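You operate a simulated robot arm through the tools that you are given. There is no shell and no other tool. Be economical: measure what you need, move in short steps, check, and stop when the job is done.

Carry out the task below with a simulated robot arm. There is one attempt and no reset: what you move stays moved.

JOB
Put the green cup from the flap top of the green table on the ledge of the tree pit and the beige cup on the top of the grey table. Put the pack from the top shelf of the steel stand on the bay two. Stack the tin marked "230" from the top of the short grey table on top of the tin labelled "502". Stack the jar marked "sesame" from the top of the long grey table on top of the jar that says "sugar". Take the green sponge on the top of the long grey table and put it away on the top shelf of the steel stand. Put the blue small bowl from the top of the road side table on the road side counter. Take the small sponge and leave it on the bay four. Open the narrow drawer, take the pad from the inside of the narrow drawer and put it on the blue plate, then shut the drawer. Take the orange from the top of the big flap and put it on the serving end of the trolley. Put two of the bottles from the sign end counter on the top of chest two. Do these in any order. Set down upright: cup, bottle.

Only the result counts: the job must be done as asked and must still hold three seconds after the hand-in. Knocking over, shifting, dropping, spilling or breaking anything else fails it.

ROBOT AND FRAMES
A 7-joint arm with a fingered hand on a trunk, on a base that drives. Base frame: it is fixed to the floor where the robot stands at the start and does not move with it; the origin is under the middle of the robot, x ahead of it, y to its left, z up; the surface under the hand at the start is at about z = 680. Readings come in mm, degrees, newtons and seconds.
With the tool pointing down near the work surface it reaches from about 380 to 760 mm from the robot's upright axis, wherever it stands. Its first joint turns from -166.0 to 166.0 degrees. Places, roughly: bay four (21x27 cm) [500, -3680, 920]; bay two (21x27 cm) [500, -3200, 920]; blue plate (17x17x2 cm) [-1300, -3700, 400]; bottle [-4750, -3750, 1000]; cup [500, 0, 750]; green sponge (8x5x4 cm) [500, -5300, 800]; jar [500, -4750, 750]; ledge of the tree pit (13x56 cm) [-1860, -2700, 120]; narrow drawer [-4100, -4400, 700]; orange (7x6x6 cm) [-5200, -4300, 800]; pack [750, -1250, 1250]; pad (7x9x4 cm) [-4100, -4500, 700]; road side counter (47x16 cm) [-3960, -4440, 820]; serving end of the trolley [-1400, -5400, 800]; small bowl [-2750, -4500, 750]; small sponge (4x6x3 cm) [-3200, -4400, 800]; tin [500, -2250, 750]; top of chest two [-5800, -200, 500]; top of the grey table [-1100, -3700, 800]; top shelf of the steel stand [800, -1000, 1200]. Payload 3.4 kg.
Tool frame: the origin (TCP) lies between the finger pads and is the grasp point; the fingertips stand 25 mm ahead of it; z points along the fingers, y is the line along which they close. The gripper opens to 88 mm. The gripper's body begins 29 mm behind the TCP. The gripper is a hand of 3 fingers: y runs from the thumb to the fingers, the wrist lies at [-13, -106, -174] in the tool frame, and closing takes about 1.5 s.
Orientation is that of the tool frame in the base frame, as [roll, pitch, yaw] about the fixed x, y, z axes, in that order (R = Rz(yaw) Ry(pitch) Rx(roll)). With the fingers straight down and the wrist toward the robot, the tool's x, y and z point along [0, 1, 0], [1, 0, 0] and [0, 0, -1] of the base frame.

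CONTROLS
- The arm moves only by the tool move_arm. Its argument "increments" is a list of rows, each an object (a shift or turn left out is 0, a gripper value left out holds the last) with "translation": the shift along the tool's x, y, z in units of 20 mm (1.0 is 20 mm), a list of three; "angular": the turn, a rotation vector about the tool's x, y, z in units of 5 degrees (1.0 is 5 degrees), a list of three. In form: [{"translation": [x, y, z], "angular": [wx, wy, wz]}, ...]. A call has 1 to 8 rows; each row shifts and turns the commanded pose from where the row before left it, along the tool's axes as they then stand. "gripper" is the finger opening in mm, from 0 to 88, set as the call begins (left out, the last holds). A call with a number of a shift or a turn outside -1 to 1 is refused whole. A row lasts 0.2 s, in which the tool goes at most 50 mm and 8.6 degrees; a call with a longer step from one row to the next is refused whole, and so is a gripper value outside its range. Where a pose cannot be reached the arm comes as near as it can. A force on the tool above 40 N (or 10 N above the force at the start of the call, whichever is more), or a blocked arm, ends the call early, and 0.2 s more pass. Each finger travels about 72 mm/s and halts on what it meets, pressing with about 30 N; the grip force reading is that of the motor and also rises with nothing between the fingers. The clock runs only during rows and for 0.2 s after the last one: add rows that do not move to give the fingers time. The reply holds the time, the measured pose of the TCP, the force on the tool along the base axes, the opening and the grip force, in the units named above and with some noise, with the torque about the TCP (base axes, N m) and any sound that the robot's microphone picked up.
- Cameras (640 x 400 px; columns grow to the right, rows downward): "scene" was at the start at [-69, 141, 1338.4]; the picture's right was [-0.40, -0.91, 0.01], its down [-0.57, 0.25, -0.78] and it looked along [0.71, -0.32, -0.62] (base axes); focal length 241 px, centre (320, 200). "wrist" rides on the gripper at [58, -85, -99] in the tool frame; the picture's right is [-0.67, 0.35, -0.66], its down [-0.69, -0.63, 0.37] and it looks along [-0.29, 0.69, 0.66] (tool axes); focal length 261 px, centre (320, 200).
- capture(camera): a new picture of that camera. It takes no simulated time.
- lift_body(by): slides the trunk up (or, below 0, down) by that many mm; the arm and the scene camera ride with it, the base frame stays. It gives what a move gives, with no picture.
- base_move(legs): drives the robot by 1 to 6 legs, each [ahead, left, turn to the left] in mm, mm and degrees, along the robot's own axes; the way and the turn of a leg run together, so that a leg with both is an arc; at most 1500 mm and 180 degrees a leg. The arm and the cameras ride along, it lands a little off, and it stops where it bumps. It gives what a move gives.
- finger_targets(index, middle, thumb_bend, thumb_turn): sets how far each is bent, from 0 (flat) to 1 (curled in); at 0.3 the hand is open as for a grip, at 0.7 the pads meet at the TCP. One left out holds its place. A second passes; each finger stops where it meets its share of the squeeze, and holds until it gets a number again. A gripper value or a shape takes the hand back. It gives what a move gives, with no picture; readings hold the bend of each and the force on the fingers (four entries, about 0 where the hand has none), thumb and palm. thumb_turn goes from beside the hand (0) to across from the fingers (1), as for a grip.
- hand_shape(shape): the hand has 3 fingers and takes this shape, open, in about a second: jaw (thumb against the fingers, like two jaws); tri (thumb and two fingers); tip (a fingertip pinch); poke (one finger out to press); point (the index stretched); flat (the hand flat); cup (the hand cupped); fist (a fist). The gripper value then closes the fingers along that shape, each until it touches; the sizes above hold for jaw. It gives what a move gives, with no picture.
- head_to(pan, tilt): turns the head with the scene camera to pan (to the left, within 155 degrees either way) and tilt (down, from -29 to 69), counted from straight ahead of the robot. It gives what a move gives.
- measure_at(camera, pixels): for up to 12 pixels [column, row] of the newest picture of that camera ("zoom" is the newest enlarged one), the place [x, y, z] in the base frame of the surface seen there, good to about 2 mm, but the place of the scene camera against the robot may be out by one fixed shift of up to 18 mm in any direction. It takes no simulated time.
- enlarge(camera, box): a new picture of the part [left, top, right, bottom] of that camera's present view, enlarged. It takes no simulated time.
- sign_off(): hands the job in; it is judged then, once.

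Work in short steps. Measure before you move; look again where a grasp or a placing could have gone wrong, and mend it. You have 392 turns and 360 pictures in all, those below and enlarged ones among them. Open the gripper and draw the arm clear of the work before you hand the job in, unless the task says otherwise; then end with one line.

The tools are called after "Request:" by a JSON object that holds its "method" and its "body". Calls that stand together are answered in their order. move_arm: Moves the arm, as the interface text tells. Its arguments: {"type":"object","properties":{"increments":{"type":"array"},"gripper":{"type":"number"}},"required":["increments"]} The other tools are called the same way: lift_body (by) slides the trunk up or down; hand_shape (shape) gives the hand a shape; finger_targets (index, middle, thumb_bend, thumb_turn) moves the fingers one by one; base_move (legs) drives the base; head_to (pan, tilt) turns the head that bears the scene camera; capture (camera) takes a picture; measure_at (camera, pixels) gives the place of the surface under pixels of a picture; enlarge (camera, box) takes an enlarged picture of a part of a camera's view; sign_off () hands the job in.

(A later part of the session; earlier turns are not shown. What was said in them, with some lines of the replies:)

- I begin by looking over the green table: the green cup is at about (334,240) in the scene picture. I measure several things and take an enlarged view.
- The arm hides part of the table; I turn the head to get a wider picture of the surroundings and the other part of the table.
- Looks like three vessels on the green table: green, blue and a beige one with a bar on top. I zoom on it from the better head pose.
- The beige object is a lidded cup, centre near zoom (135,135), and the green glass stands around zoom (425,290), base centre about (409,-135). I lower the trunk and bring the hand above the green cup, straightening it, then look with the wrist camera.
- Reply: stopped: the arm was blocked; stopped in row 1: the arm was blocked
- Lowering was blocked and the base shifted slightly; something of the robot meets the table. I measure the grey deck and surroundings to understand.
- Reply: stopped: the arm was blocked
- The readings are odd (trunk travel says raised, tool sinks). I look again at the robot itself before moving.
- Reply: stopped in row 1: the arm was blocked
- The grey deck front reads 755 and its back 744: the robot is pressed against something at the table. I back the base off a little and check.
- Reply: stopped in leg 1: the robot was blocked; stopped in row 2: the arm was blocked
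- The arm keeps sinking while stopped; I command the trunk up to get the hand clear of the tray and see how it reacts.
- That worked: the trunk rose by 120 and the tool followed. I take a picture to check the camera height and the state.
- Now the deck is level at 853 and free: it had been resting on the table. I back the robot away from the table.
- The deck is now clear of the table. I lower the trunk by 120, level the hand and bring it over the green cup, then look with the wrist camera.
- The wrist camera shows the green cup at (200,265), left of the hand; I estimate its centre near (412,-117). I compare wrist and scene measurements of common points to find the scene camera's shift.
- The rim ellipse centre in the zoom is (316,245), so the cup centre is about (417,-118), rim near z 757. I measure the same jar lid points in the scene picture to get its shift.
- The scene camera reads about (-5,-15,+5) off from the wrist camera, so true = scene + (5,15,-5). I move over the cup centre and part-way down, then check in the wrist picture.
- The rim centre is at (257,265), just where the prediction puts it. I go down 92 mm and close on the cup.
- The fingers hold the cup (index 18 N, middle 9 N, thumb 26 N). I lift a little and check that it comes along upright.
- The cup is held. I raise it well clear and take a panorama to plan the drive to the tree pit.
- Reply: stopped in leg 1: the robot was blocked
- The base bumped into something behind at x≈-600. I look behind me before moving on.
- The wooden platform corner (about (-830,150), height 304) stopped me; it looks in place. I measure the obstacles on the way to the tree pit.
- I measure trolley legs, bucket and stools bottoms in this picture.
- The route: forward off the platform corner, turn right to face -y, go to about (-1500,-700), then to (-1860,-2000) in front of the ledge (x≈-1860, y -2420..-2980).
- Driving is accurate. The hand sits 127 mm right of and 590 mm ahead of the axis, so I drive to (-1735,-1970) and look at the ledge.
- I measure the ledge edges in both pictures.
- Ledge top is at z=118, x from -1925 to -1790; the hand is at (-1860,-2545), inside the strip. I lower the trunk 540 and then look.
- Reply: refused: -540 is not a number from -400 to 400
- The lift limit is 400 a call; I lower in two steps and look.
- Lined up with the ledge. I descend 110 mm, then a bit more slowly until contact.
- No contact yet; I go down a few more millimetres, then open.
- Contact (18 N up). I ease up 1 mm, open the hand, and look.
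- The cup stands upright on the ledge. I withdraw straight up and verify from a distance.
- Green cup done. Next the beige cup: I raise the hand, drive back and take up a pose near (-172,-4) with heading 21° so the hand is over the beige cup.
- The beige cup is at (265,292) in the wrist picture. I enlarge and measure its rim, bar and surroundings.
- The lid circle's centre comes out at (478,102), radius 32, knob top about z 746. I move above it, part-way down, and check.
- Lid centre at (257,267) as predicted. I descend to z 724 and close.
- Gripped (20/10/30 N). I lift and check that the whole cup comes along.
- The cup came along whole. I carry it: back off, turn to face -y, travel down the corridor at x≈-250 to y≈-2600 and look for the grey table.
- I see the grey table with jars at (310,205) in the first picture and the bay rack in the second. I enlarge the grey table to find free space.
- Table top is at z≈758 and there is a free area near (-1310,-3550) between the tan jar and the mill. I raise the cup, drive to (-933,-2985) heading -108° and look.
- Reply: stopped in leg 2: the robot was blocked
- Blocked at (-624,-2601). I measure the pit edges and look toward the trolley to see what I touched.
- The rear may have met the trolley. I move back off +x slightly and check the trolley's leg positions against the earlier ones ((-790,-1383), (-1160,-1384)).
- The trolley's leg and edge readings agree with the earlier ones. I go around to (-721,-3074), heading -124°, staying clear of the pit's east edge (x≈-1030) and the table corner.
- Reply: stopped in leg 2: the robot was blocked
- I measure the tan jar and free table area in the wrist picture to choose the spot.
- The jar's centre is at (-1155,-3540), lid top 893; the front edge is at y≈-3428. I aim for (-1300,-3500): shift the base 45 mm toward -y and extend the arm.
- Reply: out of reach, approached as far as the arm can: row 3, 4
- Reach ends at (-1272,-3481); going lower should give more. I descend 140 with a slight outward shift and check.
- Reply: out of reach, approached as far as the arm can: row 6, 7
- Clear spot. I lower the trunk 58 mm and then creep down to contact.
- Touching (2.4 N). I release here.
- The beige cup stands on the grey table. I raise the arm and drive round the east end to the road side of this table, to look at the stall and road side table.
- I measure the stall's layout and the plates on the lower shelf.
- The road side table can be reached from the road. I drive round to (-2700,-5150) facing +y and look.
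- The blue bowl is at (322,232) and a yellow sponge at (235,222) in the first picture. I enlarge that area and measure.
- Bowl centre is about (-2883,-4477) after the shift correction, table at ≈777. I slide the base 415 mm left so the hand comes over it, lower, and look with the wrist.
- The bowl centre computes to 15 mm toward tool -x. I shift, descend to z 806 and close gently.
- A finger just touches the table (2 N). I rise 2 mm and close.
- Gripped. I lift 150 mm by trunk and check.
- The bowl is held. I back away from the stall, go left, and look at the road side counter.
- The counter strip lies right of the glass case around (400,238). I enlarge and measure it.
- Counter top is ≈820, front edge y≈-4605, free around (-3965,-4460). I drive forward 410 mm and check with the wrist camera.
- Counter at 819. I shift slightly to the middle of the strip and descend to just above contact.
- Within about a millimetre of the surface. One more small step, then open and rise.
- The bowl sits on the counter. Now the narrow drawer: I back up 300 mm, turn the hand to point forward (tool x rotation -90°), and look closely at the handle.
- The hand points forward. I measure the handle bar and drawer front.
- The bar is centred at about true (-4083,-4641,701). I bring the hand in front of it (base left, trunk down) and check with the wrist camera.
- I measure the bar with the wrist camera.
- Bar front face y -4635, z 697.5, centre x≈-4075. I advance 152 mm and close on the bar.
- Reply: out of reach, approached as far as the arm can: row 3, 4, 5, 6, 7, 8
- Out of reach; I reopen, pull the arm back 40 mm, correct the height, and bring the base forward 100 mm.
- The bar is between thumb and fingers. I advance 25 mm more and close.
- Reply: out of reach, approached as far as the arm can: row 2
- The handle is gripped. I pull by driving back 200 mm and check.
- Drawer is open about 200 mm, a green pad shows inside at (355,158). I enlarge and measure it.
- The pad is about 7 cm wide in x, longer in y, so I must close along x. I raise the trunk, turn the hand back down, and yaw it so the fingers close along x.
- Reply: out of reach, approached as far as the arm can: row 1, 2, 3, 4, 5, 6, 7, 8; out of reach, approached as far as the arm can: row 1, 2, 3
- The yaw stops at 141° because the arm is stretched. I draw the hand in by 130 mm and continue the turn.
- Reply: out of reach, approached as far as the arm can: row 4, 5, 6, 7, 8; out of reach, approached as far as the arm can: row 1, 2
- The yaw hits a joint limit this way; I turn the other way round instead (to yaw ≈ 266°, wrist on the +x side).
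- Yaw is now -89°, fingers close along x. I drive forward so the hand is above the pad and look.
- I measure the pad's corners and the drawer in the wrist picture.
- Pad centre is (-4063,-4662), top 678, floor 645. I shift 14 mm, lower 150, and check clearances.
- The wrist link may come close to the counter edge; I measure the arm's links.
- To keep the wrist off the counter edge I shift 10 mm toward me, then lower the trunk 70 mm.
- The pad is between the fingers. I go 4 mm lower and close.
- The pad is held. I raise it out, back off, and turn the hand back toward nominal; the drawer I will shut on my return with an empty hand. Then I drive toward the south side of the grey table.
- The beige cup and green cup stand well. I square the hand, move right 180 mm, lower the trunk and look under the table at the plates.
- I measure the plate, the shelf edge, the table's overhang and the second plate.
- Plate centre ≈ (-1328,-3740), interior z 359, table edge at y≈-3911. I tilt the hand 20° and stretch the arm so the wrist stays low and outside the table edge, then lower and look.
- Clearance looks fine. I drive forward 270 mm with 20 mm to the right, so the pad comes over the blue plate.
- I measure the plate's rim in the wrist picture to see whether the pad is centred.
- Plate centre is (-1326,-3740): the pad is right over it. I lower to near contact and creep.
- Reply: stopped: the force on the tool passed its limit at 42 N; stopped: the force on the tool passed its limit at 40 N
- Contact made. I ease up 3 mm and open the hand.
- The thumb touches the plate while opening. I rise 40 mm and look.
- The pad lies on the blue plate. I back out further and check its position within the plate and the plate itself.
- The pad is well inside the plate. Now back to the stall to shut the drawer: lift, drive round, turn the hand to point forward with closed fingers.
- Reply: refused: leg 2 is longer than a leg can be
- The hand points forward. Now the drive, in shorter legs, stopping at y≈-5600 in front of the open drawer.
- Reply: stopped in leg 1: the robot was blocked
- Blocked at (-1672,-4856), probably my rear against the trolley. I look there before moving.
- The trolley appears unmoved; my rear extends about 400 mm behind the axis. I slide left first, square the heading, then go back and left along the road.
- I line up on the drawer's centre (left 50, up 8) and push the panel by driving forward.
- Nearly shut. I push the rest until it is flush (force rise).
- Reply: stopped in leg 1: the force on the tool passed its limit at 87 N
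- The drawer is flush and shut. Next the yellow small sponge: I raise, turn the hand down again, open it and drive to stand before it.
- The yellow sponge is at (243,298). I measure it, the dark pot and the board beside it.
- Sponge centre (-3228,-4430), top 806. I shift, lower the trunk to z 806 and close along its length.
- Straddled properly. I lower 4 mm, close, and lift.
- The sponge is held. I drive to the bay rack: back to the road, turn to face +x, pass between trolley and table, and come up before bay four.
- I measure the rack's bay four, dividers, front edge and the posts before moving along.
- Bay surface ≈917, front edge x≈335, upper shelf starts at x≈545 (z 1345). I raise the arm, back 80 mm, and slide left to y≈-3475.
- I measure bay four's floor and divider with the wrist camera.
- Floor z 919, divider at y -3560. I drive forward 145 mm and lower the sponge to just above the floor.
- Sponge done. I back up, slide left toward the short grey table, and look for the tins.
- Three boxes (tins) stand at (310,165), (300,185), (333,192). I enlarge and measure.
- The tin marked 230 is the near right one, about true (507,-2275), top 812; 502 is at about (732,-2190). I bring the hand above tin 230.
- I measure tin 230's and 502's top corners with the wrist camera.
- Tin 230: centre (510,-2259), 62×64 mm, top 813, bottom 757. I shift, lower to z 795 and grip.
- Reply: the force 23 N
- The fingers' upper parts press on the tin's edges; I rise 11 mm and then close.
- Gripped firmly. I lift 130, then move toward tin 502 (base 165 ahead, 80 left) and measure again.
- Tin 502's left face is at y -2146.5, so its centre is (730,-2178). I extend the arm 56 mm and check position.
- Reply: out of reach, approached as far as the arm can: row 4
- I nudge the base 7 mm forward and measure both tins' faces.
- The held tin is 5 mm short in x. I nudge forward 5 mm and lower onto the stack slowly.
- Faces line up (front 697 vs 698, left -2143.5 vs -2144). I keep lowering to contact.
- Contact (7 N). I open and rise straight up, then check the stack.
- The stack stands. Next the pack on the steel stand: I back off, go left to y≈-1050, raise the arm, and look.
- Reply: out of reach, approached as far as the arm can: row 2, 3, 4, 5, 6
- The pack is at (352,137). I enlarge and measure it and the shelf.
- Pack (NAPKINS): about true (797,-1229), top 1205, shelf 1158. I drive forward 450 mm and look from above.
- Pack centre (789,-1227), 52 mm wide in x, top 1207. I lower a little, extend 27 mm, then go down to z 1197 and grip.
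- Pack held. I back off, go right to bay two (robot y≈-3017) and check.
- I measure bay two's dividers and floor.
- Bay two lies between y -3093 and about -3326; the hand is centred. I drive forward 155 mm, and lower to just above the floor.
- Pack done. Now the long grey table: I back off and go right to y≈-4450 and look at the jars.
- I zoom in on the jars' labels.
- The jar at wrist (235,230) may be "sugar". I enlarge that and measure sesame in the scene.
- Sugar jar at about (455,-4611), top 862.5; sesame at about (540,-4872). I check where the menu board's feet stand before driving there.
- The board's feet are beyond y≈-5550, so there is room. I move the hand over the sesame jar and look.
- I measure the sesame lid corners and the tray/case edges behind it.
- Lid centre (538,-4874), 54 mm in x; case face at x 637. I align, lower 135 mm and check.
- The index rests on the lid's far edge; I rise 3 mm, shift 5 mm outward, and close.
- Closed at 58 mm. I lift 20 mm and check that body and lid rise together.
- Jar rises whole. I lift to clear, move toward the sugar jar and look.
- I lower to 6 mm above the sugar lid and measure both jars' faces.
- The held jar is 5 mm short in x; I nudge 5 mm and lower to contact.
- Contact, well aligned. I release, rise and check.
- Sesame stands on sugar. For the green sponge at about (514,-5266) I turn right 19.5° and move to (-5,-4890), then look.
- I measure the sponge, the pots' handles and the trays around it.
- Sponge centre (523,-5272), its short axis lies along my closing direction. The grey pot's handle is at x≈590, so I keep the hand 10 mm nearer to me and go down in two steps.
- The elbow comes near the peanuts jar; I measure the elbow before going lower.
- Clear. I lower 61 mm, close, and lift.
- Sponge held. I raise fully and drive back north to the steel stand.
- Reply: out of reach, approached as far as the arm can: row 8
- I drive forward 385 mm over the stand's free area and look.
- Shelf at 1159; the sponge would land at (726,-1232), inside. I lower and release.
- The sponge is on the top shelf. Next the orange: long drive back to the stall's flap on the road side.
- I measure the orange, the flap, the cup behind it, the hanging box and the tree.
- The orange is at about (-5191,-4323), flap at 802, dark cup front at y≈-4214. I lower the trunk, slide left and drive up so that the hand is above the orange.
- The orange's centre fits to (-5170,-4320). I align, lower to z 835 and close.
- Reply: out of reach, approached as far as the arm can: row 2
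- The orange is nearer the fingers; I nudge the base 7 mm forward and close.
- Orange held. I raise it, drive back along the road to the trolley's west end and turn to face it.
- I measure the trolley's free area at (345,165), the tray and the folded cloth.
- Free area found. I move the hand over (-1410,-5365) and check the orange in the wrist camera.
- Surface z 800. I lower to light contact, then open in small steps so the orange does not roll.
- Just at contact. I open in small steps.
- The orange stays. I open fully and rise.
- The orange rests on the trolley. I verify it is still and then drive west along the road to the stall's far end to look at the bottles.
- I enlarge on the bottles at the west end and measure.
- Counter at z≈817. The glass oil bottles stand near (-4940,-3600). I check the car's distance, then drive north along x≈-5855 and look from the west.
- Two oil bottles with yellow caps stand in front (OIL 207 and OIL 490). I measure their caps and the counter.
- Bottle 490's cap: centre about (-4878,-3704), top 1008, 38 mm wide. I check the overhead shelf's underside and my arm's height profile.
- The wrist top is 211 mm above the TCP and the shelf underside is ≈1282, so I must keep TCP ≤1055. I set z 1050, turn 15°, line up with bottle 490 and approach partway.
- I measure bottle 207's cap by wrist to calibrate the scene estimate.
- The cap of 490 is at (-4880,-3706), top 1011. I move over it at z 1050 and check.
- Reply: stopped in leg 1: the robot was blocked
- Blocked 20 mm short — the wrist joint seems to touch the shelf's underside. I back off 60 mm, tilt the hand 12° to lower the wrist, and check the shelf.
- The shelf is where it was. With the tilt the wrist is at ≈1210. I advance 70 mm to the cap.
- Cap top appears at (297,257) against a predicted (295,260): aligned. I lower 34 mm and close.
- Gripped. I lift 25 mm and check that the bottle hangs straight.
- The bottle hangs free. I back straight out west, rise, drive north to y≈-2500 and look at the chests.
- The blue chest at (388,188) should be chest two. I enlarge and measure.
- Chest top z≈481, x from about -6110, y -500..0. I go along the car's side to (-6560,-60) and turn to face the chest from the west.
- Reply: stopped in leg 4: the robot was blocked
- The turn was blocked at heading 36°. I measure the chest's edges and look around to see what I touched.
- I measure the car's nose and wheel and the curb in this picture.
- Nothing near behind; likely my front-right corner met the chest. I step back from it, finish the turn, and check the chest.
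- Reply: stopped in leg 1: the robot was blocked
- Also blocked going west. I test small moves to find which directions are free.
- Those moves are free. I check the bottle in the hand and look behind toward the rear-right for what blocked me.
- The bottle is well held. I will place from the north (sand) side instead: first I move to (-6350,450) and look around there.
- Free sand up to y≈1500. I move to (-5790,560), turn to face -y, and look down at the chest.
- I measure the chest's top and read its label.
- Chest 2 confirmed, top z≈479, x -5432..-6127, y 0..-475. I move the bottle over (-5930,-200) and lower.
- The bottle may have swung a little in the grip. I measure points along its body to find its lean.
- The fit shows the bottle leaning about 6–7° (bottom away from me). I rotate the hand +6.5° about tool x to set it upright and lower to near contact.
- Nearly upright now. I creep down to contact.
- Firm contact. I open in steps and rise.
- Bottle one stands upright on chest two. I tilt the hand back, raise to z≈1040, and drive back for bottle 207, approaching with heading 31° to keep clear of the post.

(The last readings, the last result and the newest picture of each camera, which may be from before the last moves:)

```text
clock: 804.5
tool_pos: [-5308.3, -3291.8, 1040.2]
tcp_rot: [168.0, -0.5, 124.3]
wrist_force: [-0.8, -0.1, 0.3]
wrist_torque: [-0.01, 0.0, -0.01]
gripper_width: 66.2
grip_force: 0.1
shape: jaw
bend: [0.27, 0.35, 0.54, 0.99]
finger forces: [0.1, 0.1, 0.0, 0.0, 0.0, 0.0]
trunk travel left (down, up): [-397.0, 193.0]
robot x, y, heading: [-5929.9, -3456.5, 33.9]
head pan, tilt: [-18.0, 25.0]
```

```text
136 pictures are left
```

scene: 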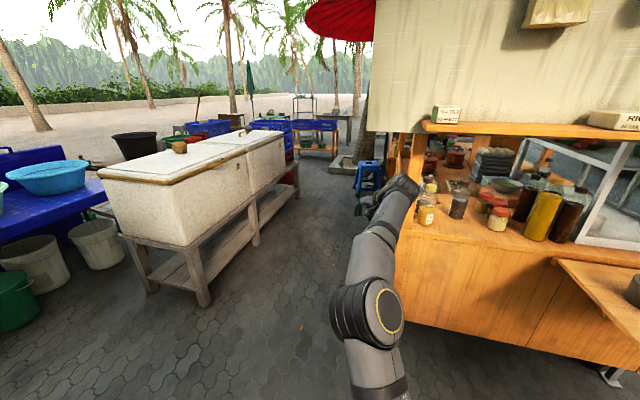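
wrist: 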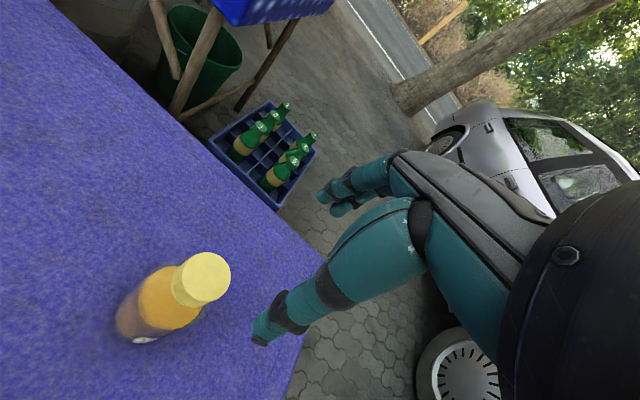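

I line up at y -3546 while still west, then approach to about 100 mm short of the bottle and check.

Request:
{"method": "base_move", "body": {"legs": [[-141, -211, 0], [274, -183, 0]]}}

Request:
{"method": "capture", "body": {"camera": "wrist"}}

Request:
{"method": "capture", "body": {"camera": "scene"}}

```text
clock: 808.1
tool_pos: [-4982.9, -3544.4, 1040.8]
tcp_rot: [168.1, -0.5, 124.5]
wrist_force: [0.0, -0.1, 0.3]
wrist_torque: [0.01, 0.03, -0.02]
gripper_width: 66.2
grip_force: 0.1
shape: jaw
bend: [0.27, 0.35, 0.54, 0.99]
finger forces: [0.1, 0.0, 0.0, 0.1, 0.0, 0.0]
trunk travel left (down, up): [-397.0, 193.0]
robot x, y, heading: [-5596.1, -3715.2, 34.0]
head pan, tilt: [-18.0, 25.0]
```

```text
135 pictures are left
```

wrist: 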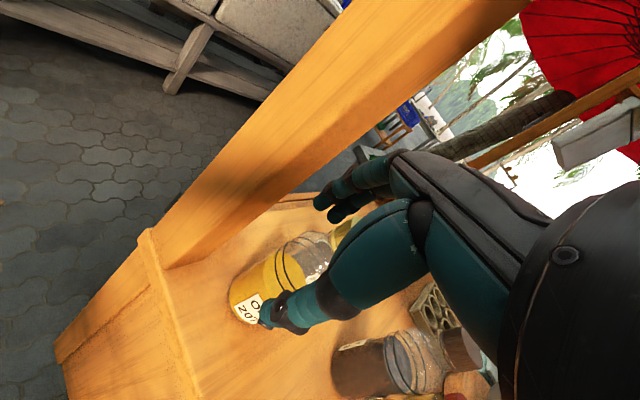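

```text
134 pictures are left
```

scene: 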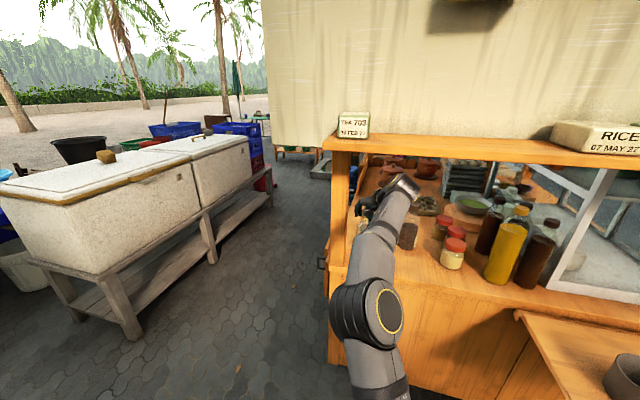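

I measure the post's near edge, and the bottle's cap if visible.

Request:
{"method": "measure_at", "body": {"camera": "wrist", "pixels": [[190, 255], [260, 195], [330, 140], [400, 85], [350, 232], [345, 240], [280, 280], [245, 310], [330, 265], [180, 230]]}}

Request:
{"method": "enlarge", "body": {"camera": "wrist", "box": [220, 160, 420, 340]}}

```text
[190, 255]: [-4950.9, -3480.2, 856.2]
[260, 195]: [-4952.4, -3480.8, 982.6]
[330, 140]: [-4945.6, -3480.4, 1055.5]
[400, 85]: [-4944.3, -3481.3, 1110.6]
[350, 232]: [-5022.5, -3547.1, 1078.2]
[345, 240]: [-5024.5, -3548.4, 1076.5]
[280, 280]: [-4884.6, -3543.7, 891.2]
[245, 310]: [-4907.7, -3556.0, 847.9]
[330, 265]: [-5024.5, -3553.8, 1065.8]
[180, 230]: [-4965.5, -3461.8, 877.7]
```

```text
2.22 times, centred on (320, 250) of wrist
```

zoom: 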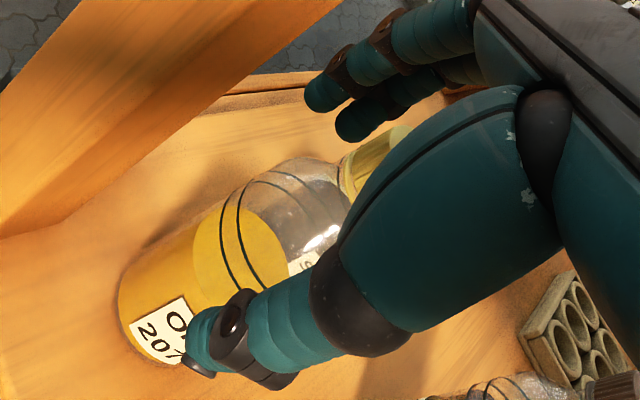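

The post's face is at y -3480; the hand passes with ~19 mm to spare. I advance the last 105 mm.

Request:
{"method": "base_move", "body": {"legs": [[86, -61, 0]]}}

Request:
{"method": "capture", "body": {"camera": "wrist"}}

```text
clock: 809.3
tool_pos: [-4876.2, -3547.8, 1041.6]
tcp_rot: [168.1, -0.5, 124.5]
wrist_force: [-0.2, 0.1, 0.5]
wrist_torque: [0.0, -0.03, -0.02]
gripper_width: 66.3
grip_force: 0.1
shape: jaw
bend: [0.27, 0.35, 0.54, 0.99]
finger forces: [0.0, 0.0, 0.1, 0.1, 0.0, 0.1]
trunk travel left (down, up): [-397.0, 193.0]
robot x, y, heading: [-5494.2, -3714.5, 33.9]
head pan, tilt: [-18.0, 25.0]
```

```text
132 pictures are left
```

wrist: 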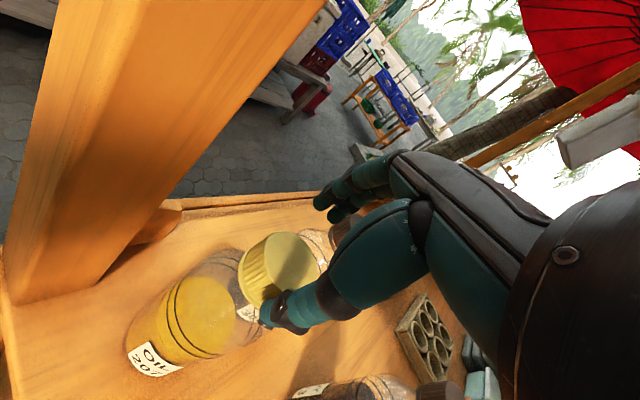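

Cap top at (292,262), as predicted. I lower 42 mm and close.

Request:
{"method": "lift_body", "body": {"by": -42}}

Request:
{"method": "move_arm", "body": {"increments": [{}, {}, {}, {}, {}, {}], "gripper": 20}}

Request:
{"method": "lift_body", "body": {"by": 25}}

Request:
{"method": "capture", "body": {"camera": "wrist"}}

```text
clock: 810.1
tool_pos: [-4877.1, -3546.7, 998.6]
tcp_rot: [168.1, -0.4, 124.4]
wrist_force: [-0.1, -0.8, -0.3]
wrist_torque: [-0.04, -0.02, 0.01]
gripper_width: 66.5
grip_force: 0.0
shape: jaw
bend: [0.27, 0.35, 0.54, 0.99]
finger forces: [0.1, 0.0, 0.1, 0.0, 0.0, 0.0]
trunk travel left (down, up): [-355.0, 235.0]
robot x, y, heading: [-5491.3, -3717.0, 33.7]
head pan, tilt: [-18.0, 25.0]
```

```text
clock: 811.5
tool_pos: [-4876.4, -3546.8, 999.8]
tcp_rot: [168.2, -0.5, 124.5]
wrist_force: [-1.0, 0.0, 2.8]
wrist_torque: [-0.29, 0.22, -0.04]
gripper_width: 28.7
grip_force: 29.9
shape: jaw
bend: [0.75, 0.55, 0.74, 1.0]
finger forces: [16.7, 10.0, 0.0, 0.0, 28.3, 0.0]
trunk travel left (down, up): [-355.0, 235.0]
robot x, y, heading: [-5493.3, -3713.5, 33.5]
head pan, tilt: [-18.0, 25.0]
```

```text
clock: 812.2
tool_pos: [-4875.6, -3546.9, 1023.2]
tcp_rot: [168.0, -0.6, 124.5]
wrist_force: [0.0, 0.0, -2.2]
wrist_torque: [-0.03, 0.03, 0.01]
gripper_width: 28.2
grip_force: 29.8
shape: jaw
bend: [0.75, 0.55, 0.74, 1.0]
finger forces: [16.4, 10.0, 0.0, 0.0, 27.6, 0.1]
trunk travel left (down, up): [-380.0, 210.0]
robot x, y, heading: [-5496.2, -3714.7, 33.8]
head pan, tilt: [-18.0, 25.0]
```

```text
131 pictures are left
```

wrist: 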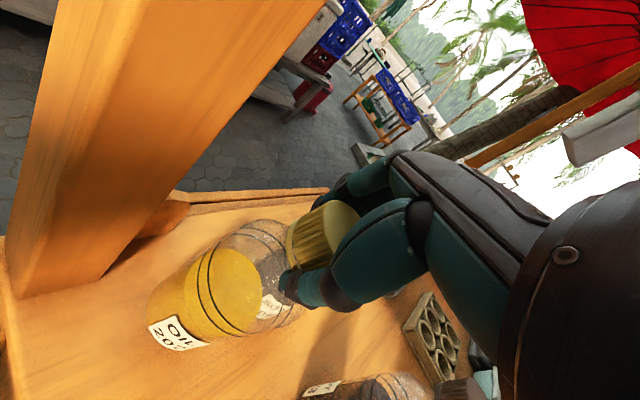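

Bottle 207 is held. I back out west, turn north, and retrace the way to the chest's north side, staying farther from it.

Request:
{"method": "base_move", "body": {"legs": [[-86, 61, 0], [-274, 183, 0], [0, 0, 56]]}}

Request:
{"method": "capture", "body": {"camera": "wrist"}}

Request:
{"method": "base_move", "body": {"legs": [[0, 620, 0], [1450, 0, 0], [1450, 0, 0], [1450, 0, 0]]}}

Request:
{"method": "base_move", "body": {"legs": [[0, 0, -90], [760, 0, 0], [0, 0, -90]]}}

Request:
{"method": "capture", "body": {"camera": "wrist"}}

```text
clock: 817.7
tool_pos: [-5719.9, -3107.1, 1024.8]
tcp_rot: [168.1, -0.5, -179.5]
wrist_force: [0.4, 0.4, -2.2]
wrist_torque: [-0.03, -0.01, -0.01]
gripper_width: 28.2
grip_force: 31.0
shape: jaw
bend: [0.75, 0.55, 0.74, 1.0]
finger forces: [16.0, 10.4, 0.1, 0.1, 26.9, 0.0]
trunk travel left (down, up): [-380.0, 210.0]
robot x, y, heading: [-5928.9, -3711.4, 89.6]
head pan, tilt: [-18.0, 25.0]
```

```text
130 pictures are left
```

wrist: 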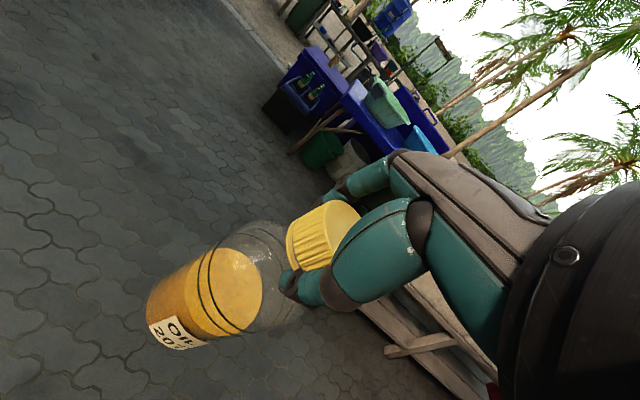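

```text
clock: 841.6
tool_pos: [-6328.7, 1247.7, 1023.0]
tcp_rot: [168.1, -0.4, -179.2]
wrist_force: [0.1, 0.0, -2.9]
wrist_torque: [-0.03, -0.03, 0.01]
gripper_width: 28.1
grip_force: 30.4
shape: jaw
bend: [0.75, 0.55, 0.74, 1.0]
finger forces: [15.9, 10.6, 0.0, 0.0, 27.4, 0.0]
trunk travel left (down, up): [-380.0, 210.0]
robot x, y, heading: [-6532.7, 639.5, 90.1]
head pan, tilt: [-18.0, 25.0]
```

```text
clock: 853.3
tool_pos: [-5968.1, 48.3, 1023.3]
tcp_rot: [168.1, -0.4, 1.3]
wrist_force: [0.3, 1.0, -2.1]
wrist_torque: [0.03, 0.01, 0.0]
gripper_width: 27.7
grip_force: 30.2
shape: jaw
bend: [0.75, 0.55, 0.74, 1.0]
finger forces: [15.8, 10.1, 0.0, 0.0, 26.0, 0.0]
trunk travel left (down, up): [-380.0, 210.0]
robot x, y, heading: [-5771.5, 660.1, -89.6]
head pan, tilt: [-18.0, 25.0]
```

```text
129 pictures are left
```

wrist: 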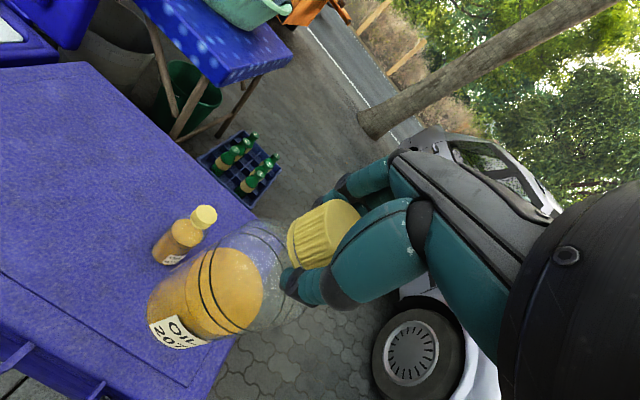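

The first bottle stands at its place. I move the second over (-5760,-180) and lower.

Request:
{"method": "base_move", "body": {"legs": [[0, 208, 0], [225, 0, 0]]}}

Request:
{"method": "lift_body", "body": {"by": -330}}

Request:
{"method": "enlarge", "body": {"camera": "wrist", "box": [120, 190, 380, 360]}}

Request:
{"method": "measure_at", "body": {"camera": "zoom", "pixels": [[90, 240], [130, 228], [170, 217], [120, 290], [180, 270], [110, 180], [160, 140], [60, 330], [20, 200]]}}

```text
clock: 856.2
tool_pos: [-5754.3, -174.6, 1024.3]
tcp_rot: [168.1, -0.5, 1.5]
wrist_force: [-0.1, -0.3, -3.2]
wrist_torque: [-0.02, 0.01, -0.03]
gripper_width: 27.3
grip_force: 30.2
shape: jaw
bend: [0.75, 0.55, 0.74, 1.0]
finger forces: [15.8, 10.0, 0.2, 0.0, 26.3, 0.1]
trunk travel left (down, up): [-380.0, 210.0]
robot x, y, heading: [-5559.3, 440.2, -89.3]
head pan, tilt: [-18.0, 25.0]
```

```text
clock: 859.5
tool_pos: [-5754.4, -174.0, 694.2]
tcp_rot: [168.0, -0.5, 1.6]
wrist_force: [0.6, 0.3, -1.8]
wrist_torque: [0.03, -0.01, -0.03]
gripper_width: 27.5
grip_force: 29.9
shape: jaw
bend: [0.75, 0.55, 0.74, 1.0]
finger forces: [15.8, 10.0, 0.0, 0.0, 26.4, 0.0]
trunk travel left (down, up): [-50.0, 540.0]
robot x, y, heading: [-5557.8, 435.5, -89.2]
head pan, tilt: [-18.0, 25.0]
```

```text
2.35 times, centred on (250, 275) of wrist
```

zoom: 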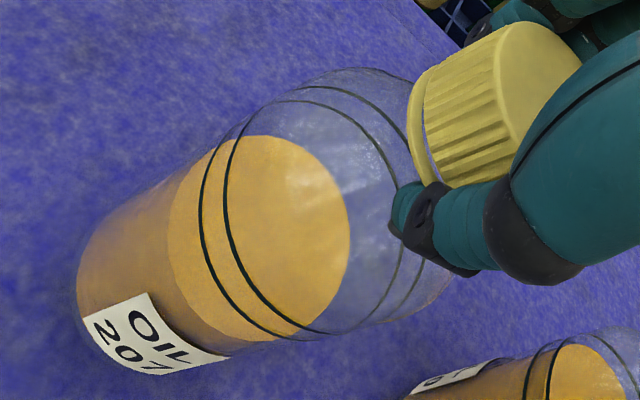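

```text
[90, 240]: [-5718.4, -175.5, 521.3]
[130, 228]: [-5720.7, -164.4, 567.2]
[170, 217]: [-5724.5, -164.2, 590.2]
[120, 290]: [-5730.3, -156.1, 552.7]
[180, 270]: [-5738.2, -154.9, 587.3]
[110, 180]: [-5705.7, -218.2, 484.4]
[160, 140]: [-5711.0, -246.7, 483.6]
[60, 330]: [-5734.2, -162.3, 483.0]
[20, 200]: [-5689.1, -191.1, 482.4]
```

The bottle's bottom appears at (171,322), and a vertical hang predicts (177,326): it is upright. I lower to contact.

Request:
{"method": "lift_body", "body": {"by": -26}}

Request:
{"method": "lift_body", "body": {"by": -3}}

Request:
{"method": "lift_body", "body": {"by": -2}}

Request:
{"method": "lift_body", "body": {"by": -2}}

```text
clock: 860.2
tool_pos: [-5753.5, -174.8, 667.4]
tcp_rot: [168.1, -0.5, 1.5]
wrist_force: [-0.3, -0.1, -1.7]
wrist_torque: [0.03, -0.01, 0.03]
gripper_width: 27.7
grip_force: 29.9
shape: jaw
bend: [0.75, 0.55, 0.74, 1.0]
finger forces: [15.8, 10.0, 0.0, 0.0, 26.3, 0.1]
trunk travel left (down, up): [-24.0, 566.0]
robot x, y, heading: [-5562.6, 434.7, -89.2]
head pan, tilt: [-18.0, 25.0]
```

```text
clock: 860.7
tool_pos: [-5754.7, -175.4, 665.9]
tcp_rot: [168.1, -0.5, 1.4]
wrist_force: [0.3, -0.2, -3.0]
wrist_torque: [0.04, 0.02, 0.01]
gripper_width: 27.2
grip_force: 29.3
shape: jaw
bend: [0.75, 0.55, 0.74, 1.0]
finger forces: [15.8, 10.1, 0.0, 0.0, 26.3, 0.0]
trunk travel left (down, up): [-21.0, 569.0]
robot x, y, heading: [-5559.9, 435.4, -89.4]
head pan, tilt: [-18.0, 25.0]
```

```text
clock: 861.3
tool_pos: [-5754.3, -173.0, 663.7]
tcp_rot: [168.1, -0.5, 1.5]
wrist_force: [0.9, 0.8, 3.6]
wrist_torque: [0.16, 0.02, 0.0]
gripper_width: 27.5
grip_force: 30.1
shape: jaw
bend: [0.75, 0.55, 0.74, 1.0]
finger forces: [16.9, 10.8, 0.0, 0.0, 30.5, 0.0]
trunk travel left (down, up): [-19.0, 571.0]
robot x, y, heading: [-5557.6, 432.5, -89.2]
head pan, tilt: [-18.0, 25.0]
```

```text
clock: 861.8
tool_pos: [-5752.6, -173.2, 663.3]
tcp_rot: [167.7, -0.5, 1.5]
wrist_force: [1.4, 0.1, 18.2]
wrist_torque: [0.36, 0.06, -0.04]
gripper_width: 27.5
grip_force: 30.0
shape: jaw
bend: [0.75, 0.55, 0.75, 1.0]
finger forces: [19.4, 11.2, 0.0, 0.0, 38.3, 0.0]
trunk travel left (down, up): [-17.0, 573.0]
robot x, y, heading: [-5559.6, 435.2, -89.4]
head pan, tilt: [-18.0, 25.0]
```

Firm contact. I open in steps, then rise and check both bottles.

Request:
{"method": "lift_body", "body": {"by": 1}}

Request:
{"method": "move_arm", "body": {"increments": [{}, {}], "gripper": 38}}

Request:
{"method": "move_arm", "body": {"increments": [{}, {}], "gripper": 55}}

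Request:
{"method": "move_arm", "body": {"increments": [{}, {}, {}], "gripper": 80}}

Request:
{"method": "lift_body", "body": {"by": 200}}

Request:
{"method": "capture", "body": {"camera": "wrist"}}

Request:
{"method": "head_to", "body": {"pan": -8, "tilt": 45}}

Request:
{"method": "capture", "body": {"camera": "scene"}}

```text
clock: 862.3
tool_pos: [-5752.4, -174.0, 663.6]
tcp_rot: [167.9, -0.5, 1.5]
wrist_force: [1.7, 0.4, 17.4]
wrist_torque: [0.35, 0.03, -0.04]
gripper_width: 27.7
grip_force: 30.3
shape: jaw
bend: [0.75, 0.55, 0.75, 1.0]
finger forces: [19.3, 11.2, 0.0, 0.0, 37.5, 0.1]
trunk travel left (down, up): [-18.0, 572.0]
robot x, y, heading: [-5560.1, 436.2, -89.2]
head pan, tilt: [-18.0, 25.0]
```

```text
clock: 862.9
tool_pos: [-5754.0, -174.2, 659.8]
tcp_rot: [168.3, -0.5, 1.6]
wrist_force: [-0.2, -0.8, -0.5]
wrist_torque: [-0.03, 0.02, 0.01]
gripper_width: 38.2
grip_force: 0.1
shape: jaw
bend: [0.74, 0.47, 0.72, 1.0]
finger forces: [0.4, 0.0, 0.1, 0.0, 0.1, 0.1]
trunk travel left (down, up): [-18.0, 572.0]
robot x, y, heading: [-5558.9, 435.2, -89.2]
head pan, tilt: [-18.0, 25.0]
```

```text
clock: 863.5
tool_pos: [-5754.6, -174.2, 662.8]
tcp_rot: [168.1, -0.5, 1.5]
wrist_force: [0.2, 0.1, -0.7]
wrist_torque: [0.0, 0.0, -0.01]
gripper_width: 54.6
grip_force: 0.1
shape: jaw
bend: [0.28, 0.4, 0.63, 1.0]
finger forces: [0.4, 0.0, 0.1, 0.0, 0.1, 0.1]
trunk travel left (down, up): [-18.0, 572.0]
robot x, y, heading: [-5558.8, 432.1, -89.1]
head pan, tilt: [-18.0, 25.0]
```

```text
clock: 864.3
tool_pos: [-5753.0, -174.2, 661.8]
tcp_rot: [168.1, -0.5, 1.5]
wrist_force: [0.6, -1.4, 1.3]
wrist_torque: [0.0, 0.01, 0.03]
gripper_width: 79.9
grip_force: 0.1
shape: jaw
bend: [0.29, 0.32, 0.32, 0.98]
finger forces: [1.0, 0.1, 0.0, 0.0, 0.0, 0.0]
trunk travel left (down, up): [-18.0, 572.0]
robot x, y, heading: [-5559.8, 439.7, -89.2]
head pan, tilt: [-18.0, 25.0]
```

```text
clock: 866.5
tool_pos: [-5753.8, -174.4, 861.7]
tcp_rot: [168.1, -0.4, 1.6]
wrist_force: [0.4, -0.8, -0.9]
wrist_torque: [0.01, 0.01, -0.02]
gripper_width: 79.8
grip_force: 0.1
shape: jaw
bend: [0.3, 0.32, 0.32, 0.98]
finger forces: [0.1, 0.0, 0.0, 0.0, 0.0, 0.0]
trunk travel left (down, up): [-218.0, 372.0]
robot x, y, heading: [-5559.1, 433.4, -89.4]
head pan, tilt: [-18.0, 25.0]
```

```text
127 pictures are left
```

wrist: 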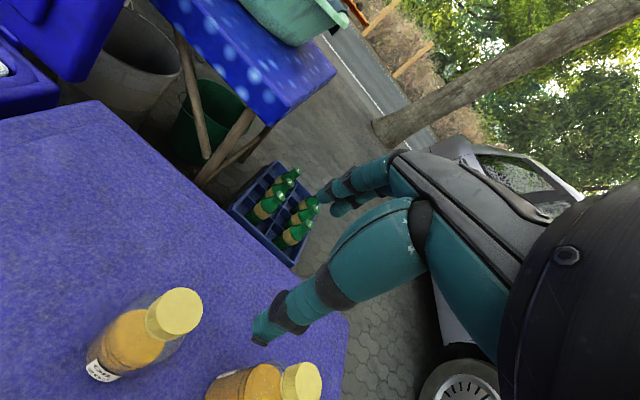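

```text
clock: 867.3
tool_pos: [-5753.6, -173.9, 862.5]
tcp_rot: [168.1, -0.5, 1.5]
wrist_force: [-0.1, -1.3, 0.1]
wrist_torque: [0.01, 0.02, 0.0]
gripper_width: 79.8
grip_force: 0.1
shape: jaw
bend: [0.3, 0.32, 0.32, 0.98]
finger forces: [0.0, 0.0, 0.0, 0.1, 0.0, 0.0]
trunk travel left (down, up): [-218.0, 372.0]
robot x, y, heading: [-5558.5, 432.2, -89.3]
head pan, tilt: [-8.0, 45.0]
```

```text
126 pictures are left
```

scene: 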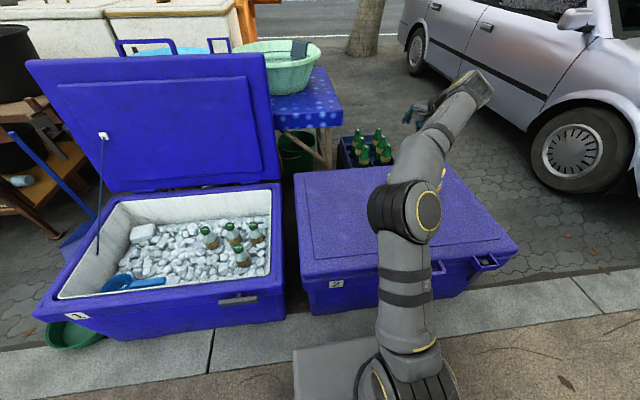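

I back away and check both bottles from a clear view.

Request:
{"method": "base_move", "body": {"legs": [[-400, 0, 0]]}}

Request:
{"method": "head_to", "body": {"pan": -12, "tilt": 35}}

Request:
{"method": "capture", "body": {"camera": "scene"}}

Request:
{"method": "enlarge", "body": {"camera": "scene", "box": [280, 120, 480, 260]}}

```text
clock: 869.8
tool_pos: [-5760.9, 223.9, 862.3]
tcp_rot: [168.0, -0.4, 1.3]
wrist_force: [0.2, -0.3, 0.9]
wrist_torque: [0.03, -0.01, 0.01]
gripper_width: 79.6
grip_force: 0.2
shape: jaw
bend: [0.3, 0.32, 0.32, 0.98]
finger forces: [0.0, 0.0, 0.0, 0.1, 0.0, 0.0]
trunk travel left (down, up): [-218.0, 372.0]
robot x, y, heading: [-5563.6, 834.3, -89.3]
head pan, tilt: [-8.0, 45.0]
```

```text
clock: 870.5
tool_pos: [-5761.1, 225.2, 861.9]
tcp_rot: [168.2, -0.5, 1.3]
wrist_force: [0.4, -0.3, -0.5]
wrist_torque: [0.02, -0.01, 0.0]
gripper_width: 80.1
grip_force: 0.0
shape: jaw
bend: [0.3, 0.32, 0.32, 0.98]
finger forces: [0.0, 0.0, 0.0, 0.1, 0.0, 0.0]
trunk travel left (down, up): [-218.0, 372.0]
robot x, y, heading: [-5561.9, 836.5, -89.1]
head pan, tilt: [-12.0, 35.0]
```

```text
125 pictures are left
```

scene: 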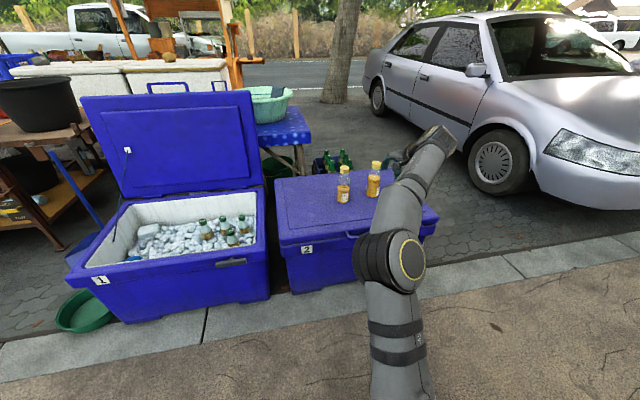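

```text
2.86 times, centred on (380, 190) of scene
```

zoom: 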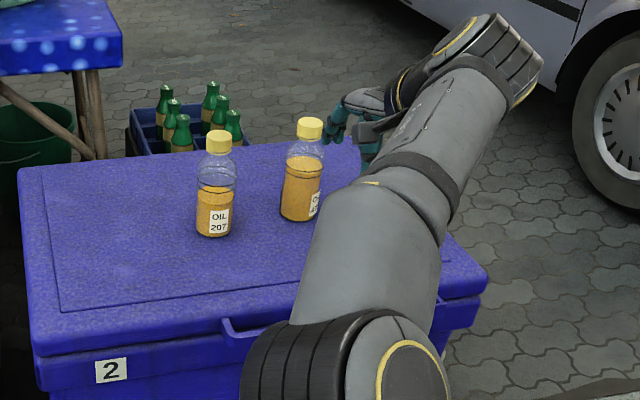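

Both bottles stand upright on chest two, the hand is open and clear, and every part of the job has been done. I hand in.

Request:
{"method": "sign_off", "body": {}}

```text
The job is handed in.
```

I did every part of the job and handed it in, but the base bumped into things several times and I can't be sure nothing else shifted. Where I checked, the wooden platform, the orange trolley with the crates, the serving trolley and the stall shelf looked unmoved. The blue plate may have shifted about 10 mm when I set the pad on it. For the beige cup I took the lidded beige one with a bar handle on the green table, the only beige cup there.
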